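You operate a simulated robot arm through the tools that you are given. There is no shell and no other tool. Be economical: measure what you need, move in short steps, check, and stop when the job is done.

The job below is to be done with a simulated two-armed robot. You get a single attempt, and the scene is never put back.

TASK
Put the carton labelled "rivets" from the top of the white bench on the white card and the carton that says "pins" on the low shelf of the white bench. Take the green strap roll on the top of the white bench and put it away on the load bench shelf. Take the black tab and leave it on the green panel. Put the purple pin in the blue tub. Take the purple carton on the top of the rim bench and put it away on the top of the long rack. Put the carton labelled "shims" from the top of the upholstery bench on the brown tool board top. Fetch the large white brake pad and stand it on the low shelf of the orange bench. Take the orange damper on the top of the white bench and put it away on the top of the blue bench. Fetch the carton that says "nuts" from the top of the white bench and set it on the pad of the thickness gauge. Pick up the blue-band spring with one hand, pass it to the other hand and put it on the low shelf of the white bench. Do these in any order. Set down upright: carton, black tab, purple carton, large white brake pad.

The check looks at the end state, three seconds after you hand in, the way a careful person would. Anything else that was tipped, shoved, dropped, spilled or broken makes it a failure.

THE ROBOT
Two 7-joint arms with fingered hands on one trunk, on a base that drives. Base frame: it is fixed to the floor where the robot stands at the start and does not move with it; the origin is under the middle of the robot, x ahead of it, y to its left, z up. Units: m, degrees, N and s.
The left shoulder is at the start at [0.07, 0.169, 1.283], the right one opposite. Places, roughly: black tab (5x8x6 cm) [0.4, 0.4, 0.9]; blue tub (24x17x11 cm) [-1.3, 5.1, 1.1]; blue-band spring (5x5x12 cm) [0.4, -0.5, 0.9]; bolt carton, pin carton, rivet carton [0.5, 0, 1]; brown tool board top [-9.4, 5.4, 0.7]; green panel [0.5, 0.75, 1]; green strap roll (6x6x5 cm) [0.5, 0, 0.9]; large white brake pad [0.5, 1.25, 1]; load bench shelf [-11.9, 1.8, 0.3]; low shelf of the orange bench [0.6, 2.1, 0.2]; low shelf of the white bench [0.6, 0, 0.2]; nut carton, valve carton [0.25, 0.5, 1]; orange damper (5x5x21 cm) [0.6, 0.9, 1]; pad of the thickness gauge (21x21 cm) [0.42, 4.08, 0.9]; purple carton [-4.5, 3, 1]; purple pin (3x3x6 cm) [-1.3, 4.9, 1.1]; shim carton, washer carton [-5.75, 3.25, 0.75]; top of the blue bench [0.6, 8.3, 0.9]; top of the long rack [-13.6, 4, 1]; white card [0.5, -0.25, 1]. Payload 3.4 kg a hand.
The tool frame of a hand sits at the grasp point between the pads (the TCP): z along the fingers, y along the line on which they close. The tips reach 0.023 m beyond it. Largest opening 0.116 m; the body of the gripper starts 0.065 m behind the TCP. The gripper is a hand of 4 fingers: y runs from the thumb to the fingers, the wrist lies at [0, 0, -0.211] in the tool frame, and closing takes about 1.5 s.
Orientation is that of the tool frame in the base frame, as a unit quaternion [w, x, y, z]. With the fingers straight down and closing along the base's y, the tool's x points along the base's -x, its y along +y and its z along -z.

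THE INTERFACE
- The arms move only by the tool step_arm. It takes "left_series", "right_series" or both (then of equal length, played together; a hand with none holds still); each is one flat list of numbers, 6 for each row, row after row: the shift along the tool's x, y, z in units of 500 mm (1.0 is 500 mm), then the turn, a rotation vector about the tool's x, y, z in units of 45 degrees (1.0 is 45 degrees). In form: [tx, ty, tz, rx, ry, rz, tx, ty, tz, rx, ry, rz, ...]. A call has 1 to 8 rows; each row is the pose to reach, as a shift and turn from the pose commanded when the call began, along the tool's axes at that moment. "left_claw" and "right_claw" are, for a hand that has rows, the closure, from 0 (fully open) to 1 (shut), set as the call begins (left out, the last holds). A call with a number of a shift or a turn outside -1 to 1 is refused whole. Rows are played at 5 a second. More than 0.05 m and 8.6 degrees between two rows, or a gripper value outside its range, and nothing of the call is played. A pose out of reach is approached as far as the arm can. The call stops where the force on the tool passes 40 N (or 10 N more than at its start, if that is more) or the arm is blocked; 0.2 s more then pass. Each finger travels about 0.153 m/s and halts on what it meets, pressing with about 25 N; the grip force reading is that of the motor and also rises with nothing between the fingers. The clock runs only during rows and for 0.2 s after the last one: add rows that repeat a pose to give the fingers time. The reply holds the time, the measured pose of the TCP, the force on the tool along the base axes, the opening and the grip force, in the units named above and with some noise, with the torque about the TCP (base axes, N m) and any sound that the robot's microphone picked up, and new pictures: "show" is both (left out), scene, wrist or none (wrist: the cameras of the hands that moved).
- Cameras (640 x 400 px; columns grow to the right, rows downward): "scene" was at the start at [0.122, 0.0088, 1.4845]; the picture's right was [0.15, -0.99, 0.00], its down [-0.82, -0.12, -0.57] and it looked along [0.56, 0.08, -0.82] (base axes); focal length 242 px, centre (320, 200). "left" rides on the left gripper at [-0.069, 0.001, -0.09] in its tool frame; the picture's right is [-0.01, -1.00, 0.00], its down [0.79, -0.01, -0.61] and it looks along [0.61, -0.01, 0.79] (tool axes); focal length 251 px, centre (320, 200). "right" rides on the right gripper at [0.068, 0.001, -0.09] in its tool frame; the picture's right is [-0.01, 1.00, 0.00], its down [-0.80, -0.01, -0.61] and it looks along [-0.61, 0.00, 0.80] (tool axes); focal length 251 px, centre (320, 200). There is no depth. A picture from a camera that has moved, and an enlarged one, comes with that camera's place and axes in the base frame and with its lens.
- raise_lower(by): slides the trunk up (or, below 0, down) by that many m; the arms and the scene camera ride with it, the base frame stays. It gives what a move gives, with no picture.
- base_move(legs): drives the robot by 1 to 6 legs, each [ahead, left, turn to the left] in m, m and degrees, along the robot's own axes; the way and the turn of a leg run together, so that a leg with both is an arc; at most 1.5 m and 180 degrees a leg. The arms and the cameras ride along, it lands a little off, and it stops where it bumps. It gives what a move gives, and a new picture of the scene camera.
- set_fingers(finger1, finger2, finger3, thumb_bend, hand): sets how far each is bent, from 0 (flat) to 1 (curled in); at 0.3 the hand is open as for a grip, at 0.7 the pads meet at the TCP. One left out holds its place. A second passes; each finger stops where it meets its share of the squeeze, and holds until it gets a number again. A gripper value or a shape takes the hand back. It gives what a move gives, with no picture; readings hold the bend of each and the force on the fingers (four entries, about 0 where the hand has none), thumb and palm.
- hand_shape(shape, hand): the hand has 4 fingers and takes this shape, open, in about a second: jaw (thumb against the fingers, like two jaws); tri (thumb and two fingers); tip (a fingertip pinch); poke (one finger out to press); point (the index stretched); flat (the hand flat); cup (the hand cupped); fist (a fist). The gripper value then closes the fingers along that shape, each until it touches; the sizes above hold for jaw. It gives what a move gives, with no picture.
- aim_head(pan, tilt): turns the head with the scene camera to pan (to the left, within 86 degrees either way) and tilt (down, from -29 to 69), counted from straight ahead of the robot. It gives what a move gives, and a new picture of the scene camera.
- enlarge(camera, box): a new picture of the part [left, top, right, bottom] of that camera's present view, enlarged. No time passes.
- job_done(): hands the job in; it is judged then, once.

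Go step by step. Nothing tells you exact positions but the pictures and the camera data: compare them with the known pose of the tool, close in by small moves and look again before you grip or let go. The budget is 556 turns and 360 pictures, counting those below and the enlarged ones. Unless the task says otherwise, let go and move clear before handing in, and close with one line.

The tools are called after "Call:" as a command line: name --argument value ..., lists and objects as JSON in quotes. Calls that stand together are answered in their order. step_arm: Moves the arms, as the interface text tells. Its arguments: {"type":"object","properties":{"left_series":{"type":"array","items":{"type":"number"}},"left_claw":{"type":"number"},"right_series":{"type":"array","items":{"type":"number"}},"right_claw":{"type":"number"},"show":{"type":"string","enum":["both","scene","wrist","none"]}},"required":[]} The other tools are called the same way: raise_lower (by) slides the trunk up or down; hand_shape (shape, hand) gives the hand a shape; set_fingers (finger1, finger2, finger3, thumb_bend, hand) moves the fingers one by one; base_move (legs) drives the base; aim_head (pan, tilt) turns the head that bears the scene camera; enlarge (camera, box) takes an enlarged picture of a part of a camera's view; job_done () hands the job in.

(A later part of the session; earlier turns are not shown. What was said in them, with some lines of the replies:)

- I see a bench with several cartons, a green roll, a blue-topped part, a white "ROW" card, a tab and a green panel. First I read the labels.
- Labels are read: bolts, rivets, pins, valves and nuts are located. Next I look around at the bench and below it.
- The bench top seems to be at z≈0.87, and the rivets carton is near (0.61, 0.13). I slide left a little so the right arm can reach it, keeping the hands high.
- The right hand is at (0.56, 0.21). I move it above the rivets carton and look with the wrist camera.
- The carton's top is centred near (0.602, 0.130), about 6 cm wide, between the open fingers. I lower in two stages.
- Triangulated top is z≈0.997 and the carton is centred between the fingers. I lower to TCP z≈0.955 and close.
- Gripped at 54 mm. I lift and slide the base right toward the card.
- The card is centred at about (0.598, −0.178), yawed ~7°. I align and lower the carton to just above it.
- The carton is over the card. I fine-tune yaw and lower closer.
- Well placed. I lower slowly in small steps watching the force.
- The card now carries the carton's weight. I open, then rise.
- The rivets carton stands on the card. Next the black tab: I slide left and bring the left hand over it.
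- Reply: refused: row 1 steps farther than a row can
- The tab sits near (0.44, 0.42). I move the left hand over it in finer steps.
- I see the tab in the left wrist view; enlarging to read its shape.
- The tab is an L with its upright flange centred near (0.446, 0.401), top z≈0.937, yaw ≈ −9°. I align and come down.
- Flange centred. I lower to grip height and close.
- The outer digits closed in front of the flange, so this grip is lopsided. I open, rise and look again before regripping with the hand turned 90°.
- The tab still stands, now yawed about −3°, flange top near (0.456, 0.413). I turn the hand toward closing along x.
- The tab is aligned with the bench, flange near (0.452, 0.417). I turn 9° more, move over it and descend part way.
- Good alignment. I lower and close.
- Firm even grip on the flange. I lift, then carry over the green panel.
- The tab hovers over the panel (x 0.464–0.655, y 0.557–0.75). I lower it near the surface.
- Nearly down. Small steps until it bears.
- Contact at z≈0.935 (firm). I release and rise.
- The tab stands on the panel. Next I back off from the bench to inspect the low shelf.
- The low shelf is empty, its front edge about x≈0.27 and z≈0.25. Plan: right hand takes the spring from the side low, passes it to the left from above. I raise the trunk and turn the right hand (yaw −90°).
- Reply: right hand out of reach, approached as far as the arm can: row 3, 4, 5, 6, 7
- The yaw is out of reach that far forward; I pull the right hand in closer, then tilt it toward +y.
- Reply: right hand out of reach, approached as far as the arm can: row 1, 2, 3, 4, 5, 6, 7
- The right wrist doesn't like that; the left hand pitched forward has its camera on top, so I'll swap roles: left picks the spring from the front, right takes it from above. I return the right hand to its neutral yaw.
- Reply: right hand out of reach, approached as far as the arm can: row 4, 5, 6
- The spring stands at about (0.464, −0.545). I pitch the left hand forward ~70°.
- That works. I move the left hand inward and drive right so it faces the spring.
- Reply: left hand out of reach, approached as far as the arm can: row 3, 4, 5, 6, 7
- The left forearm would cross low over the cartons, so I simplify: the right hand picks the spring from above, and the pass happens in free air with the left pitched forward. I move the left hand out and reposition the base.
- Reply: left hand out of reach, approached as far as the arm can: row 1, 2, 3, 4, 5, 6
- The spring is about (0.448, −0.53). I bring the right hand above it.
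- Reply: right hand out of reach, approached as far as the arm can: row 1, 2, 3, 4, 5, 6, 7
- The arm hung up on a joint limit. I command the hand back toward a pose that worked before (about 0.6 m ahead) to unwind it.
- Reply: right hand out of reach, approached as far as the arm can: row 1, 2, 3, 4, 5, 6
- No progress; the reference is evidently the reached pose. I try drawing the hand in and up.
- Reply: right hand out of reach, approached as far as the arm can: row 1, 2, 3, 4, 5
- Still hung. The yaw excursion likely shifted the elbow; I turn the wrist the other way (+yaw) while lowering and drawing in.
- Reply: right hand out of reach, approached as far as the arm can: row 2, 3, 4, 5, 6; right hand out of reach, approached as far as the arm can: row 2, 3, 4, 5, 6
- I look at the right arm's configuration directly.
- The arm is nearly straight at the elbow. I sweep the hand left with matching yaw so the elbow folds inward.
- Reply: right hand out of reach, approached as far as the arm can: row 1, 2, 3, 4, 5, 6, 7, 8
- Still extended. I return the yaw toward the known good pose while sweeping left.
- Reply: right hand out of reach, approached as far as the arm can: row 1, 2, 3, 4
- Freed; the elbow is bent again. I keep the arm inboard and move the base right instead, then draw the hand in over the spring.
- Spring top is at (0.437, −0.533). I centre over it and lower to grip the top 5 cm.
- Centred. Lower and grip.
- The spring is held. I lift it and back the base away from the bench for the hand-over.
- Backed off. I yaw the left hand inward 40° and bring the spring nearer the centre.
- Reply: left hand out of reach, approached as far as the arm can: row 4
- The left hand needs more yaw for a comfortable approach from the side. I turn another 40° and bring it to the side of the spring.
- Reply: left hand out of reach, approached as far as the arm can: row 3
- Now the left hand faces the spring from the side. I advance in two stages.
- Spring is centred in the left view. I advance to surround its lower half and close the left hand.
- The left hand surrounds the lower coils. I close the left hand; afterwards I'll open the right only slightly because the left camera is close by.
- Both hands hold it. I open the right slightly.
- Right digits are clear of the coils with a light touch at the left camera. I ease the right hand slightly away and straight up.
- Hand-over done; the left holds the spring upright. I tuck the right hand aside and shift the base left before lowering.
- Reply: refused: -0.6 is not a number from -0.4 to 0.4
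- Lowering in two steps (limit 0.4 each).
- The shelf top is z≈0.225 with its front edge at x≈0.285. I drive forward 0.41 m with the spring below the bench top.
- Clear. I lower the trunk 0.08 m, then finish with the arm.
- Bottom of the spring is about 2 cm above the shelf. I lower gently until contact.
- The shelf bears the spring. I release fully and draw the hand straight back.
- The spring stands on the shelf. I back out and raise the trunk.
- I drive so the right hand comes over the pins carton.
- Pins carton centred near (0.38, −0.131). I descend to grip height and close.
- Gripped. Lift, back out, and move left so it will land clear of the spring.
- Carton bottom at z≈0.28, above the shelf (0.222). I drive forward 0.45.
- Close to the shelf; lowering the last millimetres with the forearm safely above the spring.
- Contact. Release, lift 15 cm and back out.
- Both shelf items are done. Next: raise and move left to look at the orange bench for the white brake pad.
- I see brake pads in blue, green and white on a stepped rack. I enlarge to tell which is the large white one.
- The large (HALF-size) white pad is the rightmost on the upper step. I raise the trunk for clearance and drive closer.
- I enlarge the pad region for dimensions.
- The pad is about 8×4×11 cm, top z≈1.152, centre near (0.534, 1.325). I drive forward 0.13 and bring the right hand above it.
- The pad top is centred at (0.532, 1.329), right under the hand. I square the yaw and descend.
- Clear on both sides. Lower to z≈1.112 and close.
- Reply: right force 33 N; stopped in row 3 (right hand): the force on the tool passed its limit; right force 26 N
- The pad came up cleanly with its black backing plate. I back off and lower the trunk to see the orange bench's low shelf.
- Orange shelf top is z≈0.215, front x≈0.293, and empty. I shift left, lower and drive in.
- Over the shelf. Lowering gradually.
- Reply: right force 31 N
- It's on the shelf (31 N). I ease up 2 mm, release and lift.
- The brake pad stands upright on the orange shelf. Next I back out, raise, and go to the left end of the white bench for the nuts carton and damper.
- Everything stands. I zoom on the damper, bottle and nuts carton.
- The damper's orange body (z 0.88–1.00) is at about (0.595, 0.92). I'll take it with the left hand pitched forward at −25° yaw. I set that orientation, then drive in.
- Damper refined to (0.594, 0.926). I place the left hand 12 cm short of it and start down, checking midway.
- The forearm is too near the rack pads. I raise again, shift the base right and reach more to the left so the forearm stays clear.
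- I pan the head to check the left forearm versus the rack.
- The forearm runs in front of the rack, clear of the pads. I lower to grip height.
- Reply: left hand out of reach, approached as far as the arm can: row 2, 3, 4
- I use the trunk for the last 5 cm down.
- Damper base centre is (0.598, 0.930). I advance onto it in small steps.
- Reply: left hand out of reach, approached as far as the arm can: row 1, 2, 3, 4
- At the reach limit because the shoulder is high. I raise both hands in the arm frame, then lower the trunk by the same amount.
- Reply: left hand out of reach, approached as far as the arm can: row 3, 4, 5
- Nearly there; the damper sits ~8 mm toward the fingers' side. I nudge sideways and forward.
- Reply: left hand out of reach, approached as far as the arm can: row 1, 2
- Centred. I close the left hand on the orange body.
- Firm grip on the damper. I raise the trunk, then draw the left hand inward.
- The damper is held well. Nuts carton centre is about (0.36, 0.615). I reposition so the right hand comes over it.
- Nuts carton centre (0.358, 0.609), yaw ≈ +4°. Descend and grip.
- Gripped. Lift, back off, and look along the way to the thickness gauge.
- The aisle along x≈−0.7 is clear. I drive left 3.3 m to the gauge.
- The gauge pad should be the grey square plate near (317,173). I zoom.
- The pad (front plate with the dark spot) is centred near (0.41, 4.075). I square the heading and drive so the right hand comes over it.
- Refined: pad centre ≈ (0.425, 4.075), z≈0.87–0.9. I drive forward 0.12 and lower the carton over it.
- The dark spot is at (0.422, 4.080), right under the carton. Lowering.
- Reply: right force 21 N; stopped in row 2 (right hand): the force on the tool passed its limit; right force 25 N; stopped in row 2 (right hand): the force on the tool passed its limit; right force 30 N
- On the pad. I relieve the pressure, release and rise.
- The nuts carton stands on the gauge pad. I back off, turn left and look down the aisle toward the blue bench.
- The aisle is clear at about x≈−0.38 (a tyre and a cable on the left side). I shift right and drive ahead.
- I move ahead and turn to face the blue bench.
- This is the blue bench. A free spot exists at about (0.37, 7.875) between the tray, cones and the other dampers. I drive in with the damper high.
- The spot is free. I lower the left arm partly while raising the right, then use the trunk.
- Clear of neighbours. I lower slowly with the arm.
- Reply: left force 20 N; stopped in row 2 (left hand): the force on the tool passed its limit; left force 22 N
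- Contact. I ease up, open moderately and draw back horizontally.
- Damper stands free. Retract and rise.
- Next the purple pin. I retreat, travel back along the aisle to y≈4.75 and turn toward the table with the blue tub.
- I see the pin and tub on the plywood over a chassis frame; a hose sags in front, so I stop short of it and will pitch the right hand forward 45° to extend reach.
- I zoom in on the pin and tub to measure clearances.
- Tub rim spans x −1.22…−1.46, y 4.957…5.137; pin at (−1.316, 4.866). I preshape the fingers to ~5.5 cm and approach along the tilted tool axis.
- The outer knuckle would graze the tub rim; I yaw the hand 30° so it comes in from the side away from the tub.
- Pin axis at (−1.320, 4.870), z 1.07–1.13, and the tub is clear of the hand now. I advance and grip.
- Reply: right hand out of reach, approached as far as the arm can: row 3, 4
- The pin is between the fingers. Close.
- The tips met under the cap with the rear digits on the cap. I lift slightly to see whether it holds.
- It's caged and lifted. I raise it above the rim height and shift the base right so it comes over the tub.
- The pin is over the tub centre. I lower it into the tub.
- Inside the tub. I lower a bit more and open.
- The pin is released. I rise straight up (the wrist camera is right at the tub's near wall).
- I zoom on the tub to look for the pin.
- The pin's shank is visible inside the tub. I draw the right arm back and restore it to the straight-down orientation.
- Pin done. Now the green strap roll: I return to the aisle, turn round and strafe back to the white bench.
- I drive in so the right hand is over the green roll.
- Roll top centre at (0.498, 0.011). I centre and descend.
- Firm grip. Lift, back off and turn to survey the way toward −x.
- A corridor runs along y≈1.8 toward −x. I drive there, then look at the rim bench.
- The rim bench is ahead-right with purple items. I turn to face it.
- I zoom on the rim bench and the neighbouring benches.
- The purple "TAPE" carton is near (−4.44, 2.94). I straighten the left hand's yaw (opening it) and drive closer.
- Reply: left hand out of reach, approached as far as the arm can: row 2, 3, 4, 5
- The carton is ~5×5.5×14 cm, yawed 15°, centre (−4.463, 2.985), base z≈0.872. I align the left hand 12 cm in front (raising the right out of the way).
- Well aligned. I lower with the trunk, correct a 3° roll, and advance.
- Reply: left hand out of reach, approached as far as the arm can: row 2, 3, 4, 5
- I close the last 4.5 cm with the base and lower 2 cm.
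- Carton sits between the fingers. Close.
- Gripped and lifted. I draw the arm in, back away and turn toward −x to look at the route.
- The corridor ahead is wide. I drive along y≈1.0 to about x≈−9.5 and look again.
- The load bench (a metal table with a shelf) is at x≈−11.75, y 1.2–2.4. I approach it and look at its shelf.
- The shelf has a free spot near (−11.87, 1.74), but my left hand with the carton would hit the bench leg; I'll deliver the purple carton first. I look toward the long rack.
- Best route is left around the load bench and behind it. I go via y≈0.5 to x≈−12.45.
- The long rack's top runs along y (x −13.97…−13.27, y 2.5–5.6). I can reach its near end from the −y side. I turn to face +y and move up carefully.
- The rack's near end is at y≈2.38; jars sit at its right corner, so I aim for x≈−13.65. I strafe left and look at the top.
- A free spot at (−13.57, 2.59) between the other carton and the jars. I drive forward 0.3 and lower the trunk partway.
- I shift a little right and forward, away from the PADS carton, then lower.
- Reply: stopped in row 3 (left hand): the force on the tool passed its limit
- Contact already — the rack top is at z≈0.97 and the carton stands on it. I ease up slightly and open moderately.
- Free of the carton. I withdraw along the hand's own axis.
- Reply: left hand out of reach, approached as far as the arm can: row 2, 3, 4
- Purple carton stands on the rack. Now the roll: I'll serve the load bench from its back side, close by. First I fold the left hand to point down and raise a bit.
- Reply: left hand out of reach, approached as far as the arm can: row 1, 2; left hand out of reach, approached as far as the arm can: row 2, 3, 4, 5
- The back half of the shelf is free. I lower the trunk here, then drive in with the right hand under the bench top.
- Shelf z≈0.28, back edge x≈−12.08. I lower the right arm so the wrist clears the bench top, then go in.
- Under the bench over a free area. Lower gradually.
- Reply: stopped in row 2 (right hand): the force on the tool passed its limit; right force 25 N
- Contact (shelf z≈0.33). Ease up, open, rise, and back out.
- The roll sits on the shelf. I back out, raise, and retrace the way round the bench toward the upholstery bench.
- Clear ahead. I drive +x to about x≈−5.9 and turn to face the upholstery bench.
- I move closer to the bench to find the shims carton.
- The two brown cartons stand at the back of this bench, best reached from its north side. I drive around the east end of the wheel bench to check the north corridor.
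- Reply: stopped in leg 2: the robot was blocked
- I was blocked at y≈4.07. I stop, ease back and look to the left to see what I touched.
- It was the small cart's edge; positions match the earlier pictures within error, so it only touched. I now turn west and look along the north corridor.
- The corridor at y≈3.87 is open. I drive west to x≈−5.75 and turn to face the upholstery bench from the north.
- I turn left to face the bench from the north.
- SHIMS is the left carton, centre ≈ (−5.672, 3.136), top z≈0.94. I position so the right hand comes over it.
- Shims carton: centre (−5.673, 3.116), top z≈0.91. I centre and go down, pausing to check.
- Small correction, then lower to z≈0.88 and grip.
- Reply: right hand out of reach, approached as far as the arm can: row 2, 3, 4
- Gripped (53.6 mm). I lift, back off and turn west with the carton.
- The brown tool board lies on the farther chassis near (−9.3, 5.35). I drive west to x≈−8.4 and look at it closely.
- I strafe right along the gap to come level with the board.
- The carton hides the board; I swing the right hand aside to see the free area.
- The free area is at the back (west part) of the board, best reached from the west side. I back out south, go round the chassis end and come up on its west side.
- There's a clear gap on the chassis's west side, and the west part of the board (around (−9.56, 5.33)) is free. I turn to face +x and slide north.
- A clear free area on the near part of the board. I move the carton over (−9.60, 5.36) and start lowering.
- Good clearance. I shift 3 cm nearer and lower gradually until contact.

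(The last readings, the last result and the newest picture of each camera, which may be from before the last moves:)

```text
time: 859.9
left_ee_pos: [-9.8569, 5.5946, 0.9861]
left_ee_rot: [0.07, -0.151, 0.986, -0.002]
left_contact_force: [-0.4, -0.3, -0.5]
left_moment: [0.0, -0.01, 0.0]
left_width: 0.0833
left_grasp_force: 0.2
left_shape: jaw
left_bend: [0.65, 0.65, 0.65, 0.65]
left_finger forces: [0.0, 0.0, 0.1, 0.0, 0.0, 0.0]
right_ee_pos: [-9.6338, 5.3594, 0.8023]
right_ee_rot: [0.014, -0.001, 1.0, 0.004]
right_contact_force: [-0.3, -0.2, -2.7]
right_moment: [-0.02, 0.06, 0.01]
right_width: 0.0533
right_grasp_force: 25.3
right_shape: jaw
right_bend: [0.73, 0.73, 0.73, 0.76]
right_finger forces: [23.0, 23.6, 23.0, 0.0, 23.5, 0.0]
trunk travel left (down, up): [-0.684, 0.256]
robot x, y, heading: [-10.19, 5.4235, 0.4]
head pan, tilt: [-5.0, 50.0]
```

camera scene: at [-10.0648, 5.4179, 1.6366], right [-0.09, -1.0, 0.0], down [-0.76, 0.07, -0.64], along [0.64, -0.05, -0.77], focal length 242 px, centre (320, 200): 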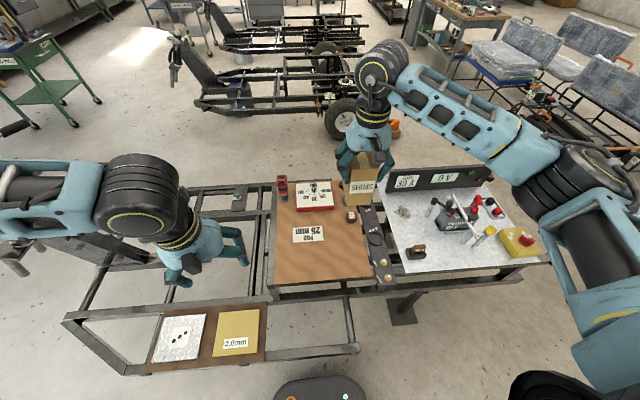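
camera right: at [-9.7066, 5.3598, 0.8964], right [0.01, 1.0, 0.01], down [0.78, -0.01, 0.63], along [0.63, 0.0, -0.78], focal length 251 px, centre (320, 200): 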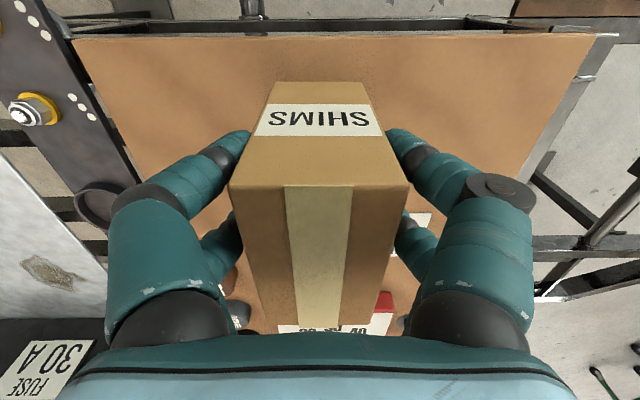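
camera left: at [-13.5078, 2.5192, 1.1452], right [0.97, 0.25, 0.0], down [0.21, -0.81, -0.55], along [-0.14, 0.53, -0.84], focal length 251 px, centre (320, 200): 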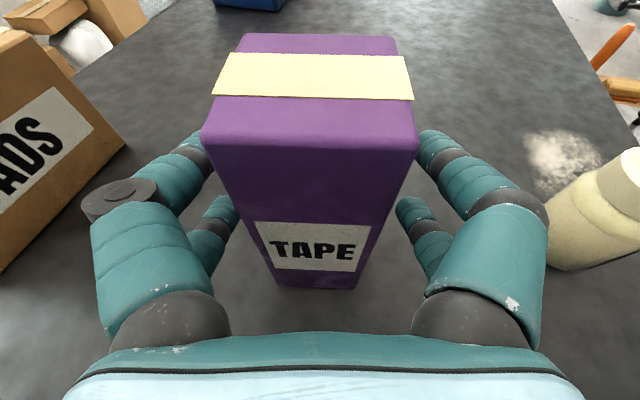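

Call:
step_arm --right_series '[0, 0, 0.008, 0, 0, 0, 0, 0, 0.012, 0, 0, 0, 0, 0, 0.012, 0, 0, 0]' --show "none"

```text
time: 860.7
left_ee_pos: [-9.8561, 5.5943, 0.9857]
left_ee_rot: [0.07, -0.151, 0.986, -0.002]
left_contact_force: [-0.2, 0.8, 0.3]
left_moment: [-0.02, -0.03, -0.01]
left_width: 0.0835
left_grasp_force: 0.0
left_shape: jaw
left_bend: [0.65, 0.65, 0.65, 0.65]
left_finger forces: [0.0, 0.1, 0.0, 0.0, 0.0, 0.1]
right_ee_pos: [-9.6345, 5.3604, 0.7965]
right_ee_rot: [0.011, -0.001, 1.0, 0.003]
right_contact_force: [0.3, -0.7, -2.7]
right_moment: [0.04, 0.08, 0.0]
right_width: 0.0535
right_grasp_force: 25.5
right_shape: jaw
right_bend: [0.73, 0.73, 0.73, 0.76]
right_finger forces: [22.9, 23.5, 23.0, 0.0, 23.5, 0.0]
trunk travel left (down, up): [-0.684, 0.256]
robot x, y, heading: [-10.1909, 5.4234, 0.5]
head pan, tilt: [-5.0, 50.0]
```

Call:
step_arm --right_series '[0, 0, 0.008, 0, 0, 0, 0, 0, 0.012, 0, 0, 0, 0, 0, 0.012, 0, 0, 0]' --show "none"

Call:
enlarge --camera "scene" --box '[280, 160, 380, 260]'

```text
time: 861.5
left_ee_pos: [-9.8558, 5.5957, 0.9871]
left_ee_rot: [0.07, -0.152, 0.986, -0.002]
left_contact_force: [-0.3, 1.1, -0.5]
left_moment: [-0.01, 0.0, -0.01]
left_width: 0.0836
left_grasp_force: 0.1
left_shape: jaw
left_bend: [0.65, 0.65, 0.65, 0.65]
left_finger forces: [0.0, 0.0, 0.1, 0.0, 0.0, 0.0]
right_ee_pos: [-9.6335, 5.3606, 0.7905]
right_ee_rot: [0.012, -0.001, 1.0, 0.003]
right_contact_force: [0.3, 0.2, -3.7]
right_moment: [0.0, 0.07, -0.02]
right_width: 0.0536
right_grasp_force: 25.1
right_shape: jaw
right_bend: [0.73, 0.73, 0.73, 0.76]
right_finger forces: [23.0, 23.5, 23.1, 0.0, 23.5, 0.0]
trunk travel left (down, up): [-0.684, 0.256]
robot x, y, heading: [-10.1922, 5.4235, 0.2]
head pan, tilt: [-5.0, 50.0]
```

```text
4.00 times, centred on (330, 210) of scene
camera zoom: at [-10.0649, 5.4182, 1.3866], right [-0.08, -1.0, 0.0], down [-0.76, 0.06, -0.64], along [0.64, -0.05, -0.77], focal length 966 px, centre (280, 160)
```

zoom: 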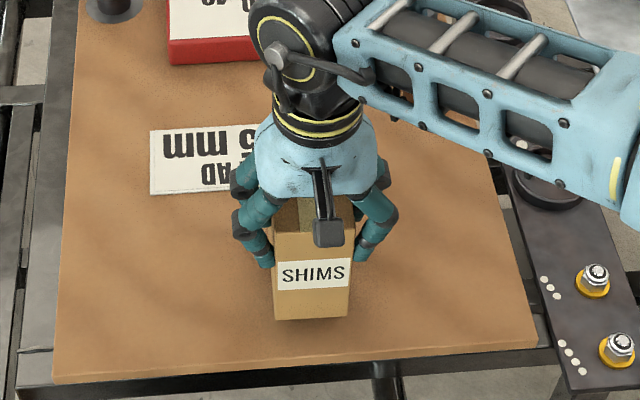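

Call:
step_arm --right_series '[-0.01, 0, 0.008, 0, 0, 0, -0.02, 0, 0.014, 0, 0, 0, -0.02, 0, 0.014, 0, 0, 0]' --show "none"

```text
time: 862.3
left_ee_pos: [-9.856, 5.5947, 0.9868]
left_ee_rot: [0.071, -0.152, 0.986, -0.003]
left_contact_force: [0.3, 0.3, -0.9]
left_moment: [0.01, 0.0, 0.0]
left_width: 0.0834
left_grasp_force: 0.0
left_shape: jaw
left_bend: [0.65, 0.65, 0.65, 0.65]
left_finger forces: [0.0, 0.0, 0.0, 0.0, 0.0, 0.0]
right_ee_pos: [-9.6241, 5.3588, 0.7836]
right_ee_rot: [0.013, -0.001, 1.0, 0.003]
right_contact_force: [-0.1, -0.4, -2.3]
right_moment: [0.01, 0.05, 0.02]
right_width: 0.0533
right_grasp_force: 25.2
right_shape: jaw
right_bend: [0.73, 0.73, 0.73, 0.76]
right_finger forces: [22.9, 23.5, 23.0, 0.0, 23.6, 0.1]
trunk travel left (down, up): [-0.684, 0.256]
robot x, y, heading: [-10.1934, 5.4278, 0.3]
head pan, tilt: [-5.0, 50.0]
```

Call:
step_arm --right_series '[0, 0, 0.008, 0, 0, 0, 0, 0, 0.014, 0, 0, 0, 0, 0, 0.014, 0, 0, 0]' --show "none"

```text
time: 863.1
left_ee_pos: [-9.8567, 5.5959, 0.9864]
left_ee_rot: [0.071, -0.152, 0.986, -0.002]
left_contact_force: [0.2, 0.1, 0.2]
left_moment: [-0.01, 0.0, 0.0]
left_width: 0.0833
left_grasp_force: 0.1
left_shape: jaw
left_bend: [0.65, 0.65, 0.65, 0.65]
left_finger forces: [0.0, 0.0, 0.0, 0.1, 0.1, 0.0]
right_ee_pos: [-9.6241, 5.3608, 0.7767]
right_ee_rot: [0.012, -0.001, 1.0, 0.003]
right_contact_force: [-0.4, -0.6, -3.4]
right_moment: [-0.01, 0.09, -0.02]
right_width: 0.0534
right_grasp_force: 25.2
right_shape: jaw
right_bend: [0.73, 0.73, 0.73, 0.76]
right_finger forces: [23.0, 23.5, 23.0, 0.0, 23.5, 0.1]
trunk travel left (down, up): [-0.684, 0.256]
robot x, y, heading: [-10.1922, 5.4276, 0.2]
head pan, tilt: [-5.0, 50.0]
```

Call:
step_arm --right_series '[0, 0, 0.008, 0, 0, 0, 0, 0, 0.014, 0, 0, 0, 0, 0, 0.014, 0, 0, 0]' --show "wrist"

```text
time: 863.9
left_ee_pos: [-9.8566, 5.5951, 0.9863]
left_ee_rot: [0.07, -0.152, 0.986, -0.002]
left_contact_force: [0.1, 0.2, -0.4]
left_moment: [0.01, -0.01, 0.01]
left_width: 0.0831
left_grasp_force: 0.0
left_shape: jaw
left_bend: [0.65, 0.65, 0.65, 0.65]
left_finger forces: [0.0, 0.0, 0.0, 0.0, 0.0, 0.0]
right_ee_pos: [-9.6237, 5.3606, 0.7711]
right_ee_rot: [0.012, -0.001, 1.0, 0.004]
right_contact_force: [0.0, 0.2, -2.5]
right_moment: [-0.01, 0.05, 0.01]
right_width: 0.0536
right_grasp_force: 25.2
right_shape: jaw
right_bend: [0.73, 0.73, 0.73, 0.76]
right_finger forces: [23.0, 23.5, 22.9, 0.1, 23.5, 0.1]
trunk travel left (down, up): [-0.684, 0.256]
robot x, y, heading: [-10.1929, 5.4267, 0.4]
head pan, tilt: [-5.0, 50.0]
camera right: at [-9.6958, 5.3606, 0.858], right [0.01, 1.0, 0.01], down [0.78, -0.01, 0.63], along [0.63, 0.0, -0.78], focal length 251 px, centre (320, 200)
```

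right: 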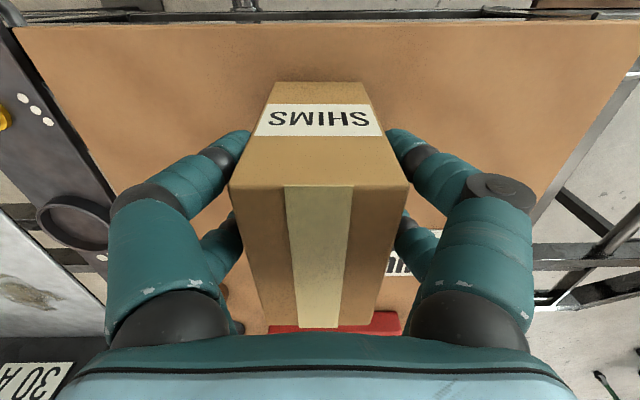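

The board is lower than estimated (≈0.62). I shift 4 cm further in and lower in larger steps.

Call:
step_arm --right_series '[-0.04, 0, 0.02, 0, 0, 0, -0.08, 0, 0.04, 0, 0, 0, -0.08, 0, 0.06, 0, 0, 0, -0.08, 0, 0.06, 0, 0, 0]' --show "scene"

```text
time: 864.5
left_ee_pos: [-9.8619, 5.5953, 0.9882]
left_ee_rot: [0.075, -0.153, 0.985, -0.003]
left_contact_force: [-0.2, -0.2, -0.5]
left_moment: [0.0, 0.01, 0.0]
left_width: 0.0835
left_grasp_force: 0.0
left_shape: jaw
left_bend: [0.65, 0.65, 0.65, 0.65]
left_finger forces: [0.0, 0.0, 0.1, 0.0, 0.1, 0.1]
right_ee_pos: [-9.6051, 5.3609, 0.7654]
right_ee_rot: [0.018, -0.004, 1.0, 0.006]
right_contact_force: [-14.5, 1.7, 34.2]
right_moment: [-0.2, 0.2, -0.11]
right_width: 0.0532
right_grasp_force: 24.8
right_shape: jaw
right_bend: [0.73, 0.73, 0.73, 0.77]
right_finger forces: [26.6, 27.3, 26.2, 0.0, 26.4, 0.1]
right hand out of reach, approached as far as the arm can: row 2
trunk travel left (down, up): [-0.684, 0.256]
robot x, y, heading: [-10.1934, 5.4237, 0.2]
head pan, tilt: [-5.0, 50.0]
stopped in row 2 (right hand): the force on the tool passed its limit (the readings are from after the stop); the commanded pose is now the measured one
camera scene: at [-10.0738, 5.4183, 1.3879], right [-0.08, -1.0, 0.0], down [-0.76, 0.07, -0.65], along [0.65, -0.05, -0.76], focal length 242 px, centre (320, 200)
```

scene: 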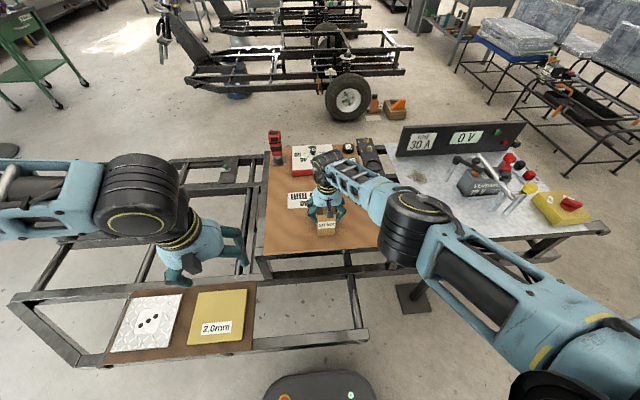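

Contact at TCP z≈0.765. I ease up and check before releasing.

Call:
step_arm --right_series '[0, 0, -0.006, 0, 0, 0, 0, 0, -0.01, 0, 0, 0]' --show "none"

Call:
enlarge --camera "scene" --box '[250, 120, 400, 270]'

```text
time: 865.1
left_ee_pos: [-9.8599, 5.5958, 0.9873]
left_ee_rot: [0.072, -0.152, 0.986, -0.004]
left_contact_force: [-0.2, -0.5, -0.2]
left_moment: [-0.01, -0.03, -0.01]
left_width: 0.0835
left_grasp_force: 0.1
left_shape: jaw
left_bend: [0.65, 0.65, 0.65, 0.65]
left_finger forces: [0.0, 0.1, 0.1, 0.0, 0.0, 0.0]
right_ee_pos: [-9.6033, 5.3609, 0.7663]
right_ee_rot: [0.016, -0.002, 1.0, 0.006]
right_contact_force: [-6.8, 1.3, 13.5]
right_moment: [-0.1, 0.08, -0.03]
right_width: 0.053
right_grasp_force: 24.7
right_shape: jaw
right_bend: [0.73, 0.73, 0.73, 0.77]
right_finger forces: [26.1, 27.1, 25.5, 0.0, 25.8, 0.0]
trunk travel left (down, up): [-0.684, 0.256]
robot x, y, heading: [-10.1948, 5.4253, 0.1]
head pan, tilt: [-5.0, 50.0]
```

```text
2.67 times, centred on (325, 195) of scene
camera zoom: at [-10.0693, 5.4188, 1.3868], right [-0.08, -1.0, 0.0], down [-0.76, 0.06, -0.64], along [0.64, -0.05, -0.76], focal length 644 px, centre (307, 213)
```

zoom: 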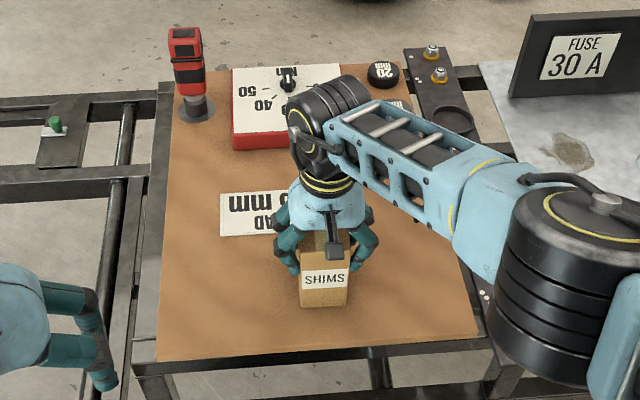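

Well on the board. Release and rise.

Call:
step_arm --right_series '[0, 0, -0.003, 0, 0, 0, 0, 0, -0.003, 0, 0, 0, 0, 0, -0.003, 0, 0, 0, 0, 0, -0.003, 0, 0, 0]' --right_claw 0.15 --show "none"

Call:
raise_lower --by 0.24

Call:
enlarge --camera "scene" --box '[220, 140, 420, 300]'

```text
time: 866.1
left_ee_pos: [-9.8555, 5.5949, 0.9855]
left_ee_rot: [0.071, -0.152, 0.986, -0.002]
left_contact_force: [0.0, 0.1, -1.0]
left_moment: [-0.02, 0.01, -0.01]
left_width: 0.0835
left_grasp_force: 0.0
left_shape: jaw
left_bend: [0.65, 0.65, 0.65, 0.65]
left_finger forces: [0.0, 0.1, 0.0, 0.0, 0.0, 0.1]
right_ee_pos: [-9.6022, 5.3611, 0.7656]
right_ee_rot: [0.014, -0.003, 1.0, 0.006]
right_contact_force: [0.7, -0.5, 0.1]
right_moment: [0.0, -0.02, 0.0]
right_width: 0.0984
right_grasp_force: 0.1
right_shape: jaw
right_bend: [0.54, 0.54, 0.54, 0.54]
right_finger forces: [0.1, 0.1, 0.0, 0.0, 0.1, 0.0]
trunk travel left (down, up): [-0.684, 0.256]
robot x, y, heading: [-10.1906, 5.4284, 0.1]
head pan, tilt: [-5.0, 50.0]
```

```text
time: 868.6
left_ee_pos: [-9.8568, 5.5951, 1.2266]
left_ee_rot: [0.071, -0.151, 0.986, -0.002]
left_contact_force: [0.0, -0.1, -0.4]
left_moment: [0.0, -0.03, -0.01]
left_width: 0.0834
left_grasp_force: 0.1
left_shape: jaw
left_bend: [0.65, 0.65, 0.65, 0.65]
left_finger forces: [0.1, 0.0, 0.0, 0.0, 0.1, 0.0]
right_ee_pos: [-9.6018, 5.361, 1.0069]
right_ee_rot: [0.014, -0.003, 1.0, 0.005]
right_contact_force: [-0.5, -0.5, -0.1]
right_moment: [-0.02, 0.01, -0.01]
right_width: 0.0984
right_grasp_force: 0.1
right_shape: jaw
right_bend: [0.54, 0.54, 0.54, 0.54]
right_finger forces: [0.1, 0.0, 0.0, 0.1, 0.1, 0.0]
trunk travel left (down, up): [-0.924, 0.016]
robot x, y, heading: [-10.194, 5.4244, -0.1]
head pan, tilt: [-5.0, 50.0]
```

```text
2.50 times, centred on (320, 220) of scene
camera zoom: at [-10.0656, 5.4182, 1.6266], right [-0.08, -1.0, 0.0], down [-0.76, 0.06, -0.64], along [0.64, -0.05, -0.77], focal length 604 px, centre (320, 150)
```

zoom: 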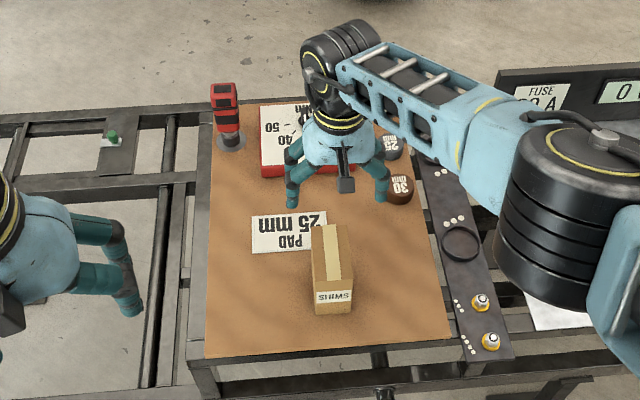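

The shims carton stands on the brown board; everything on the list is placed. I lift the right hand clear.

Call:
step_arm --right_series '[0, 0, -0.08, 0, 0, 0, 0, 0, -0.16, 0, 0, 0, 0, 0, -0.24, 0, 0, 0, 0.04, 0, -0.3, 0, 0, 0]' --show "scene"

```text
time: 869.6
left_ee_pos: [-9.8579, 5.5943, 1.2276]
left_ee_rot: [0.071, -0.152, 0.986, -0.002]
left_contact_force: [0.3, 0.3, 0.4]
left_moment: [0.03, -0.02, -0.01]
left_width: 0.0834
left_grasp_force: 0.0
left_shape: jaw
left_bend: [0.65, 0.65, 0.65, 0.65]
left_finger forces: [0.0, 0.0, 0.0, 0.0, 0.0, 0.1]
right_ee_pos: [-9.6291, 5.3589, 1.1544]
right_ee_rot: [0.015, -0.003, 1.0, 0.005]
right_contact_force: [0.2, -0.1, -0.4]
right_moment: [0.02, -0.03, 0.01]
right_width: 0.0982
right_grasp_force: 0.1
right_shape: jaw
right_bend: [0.54, 0.54, 0.54, 0.54]
right_finger forces: [0.1, 0.0, 0.0, 0.1, 0.1, 0.0]
trunk travel left (down, up): [-0.924, 0.016]
robot x, y, heading: [-10.1946, 5.4304, -0.1]
head pan, tilt: [-5.0, 50.0]
camera scene: at [-10.0668, 5.417, 1.6267], right [-0.08, -1.0, 0.0], down [-0.76, 0.07, -0.64], along [0.64, -0.05, -0.77], focal length 242 px, centre (320, 200)
```

scene: 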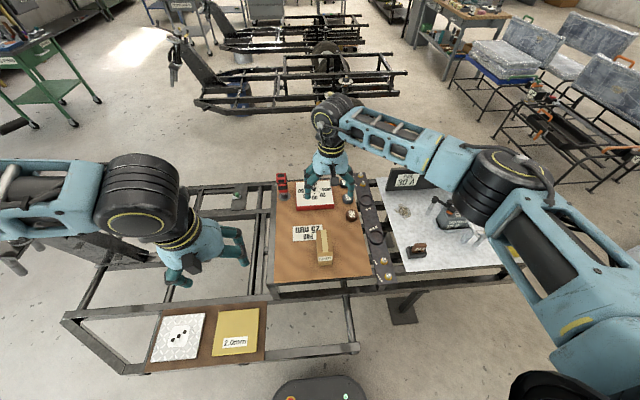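

Everything is placed and both hands are clear, so I hand in the job.

Call:
job_done

```text
The job is handed in.
```

All eleven items are at their destinations and the job is handed in; the one mishap was that the base touched the small blue cart and stopped at about y = 4.07. Against earlier pictures the cart does not appear to have moved.
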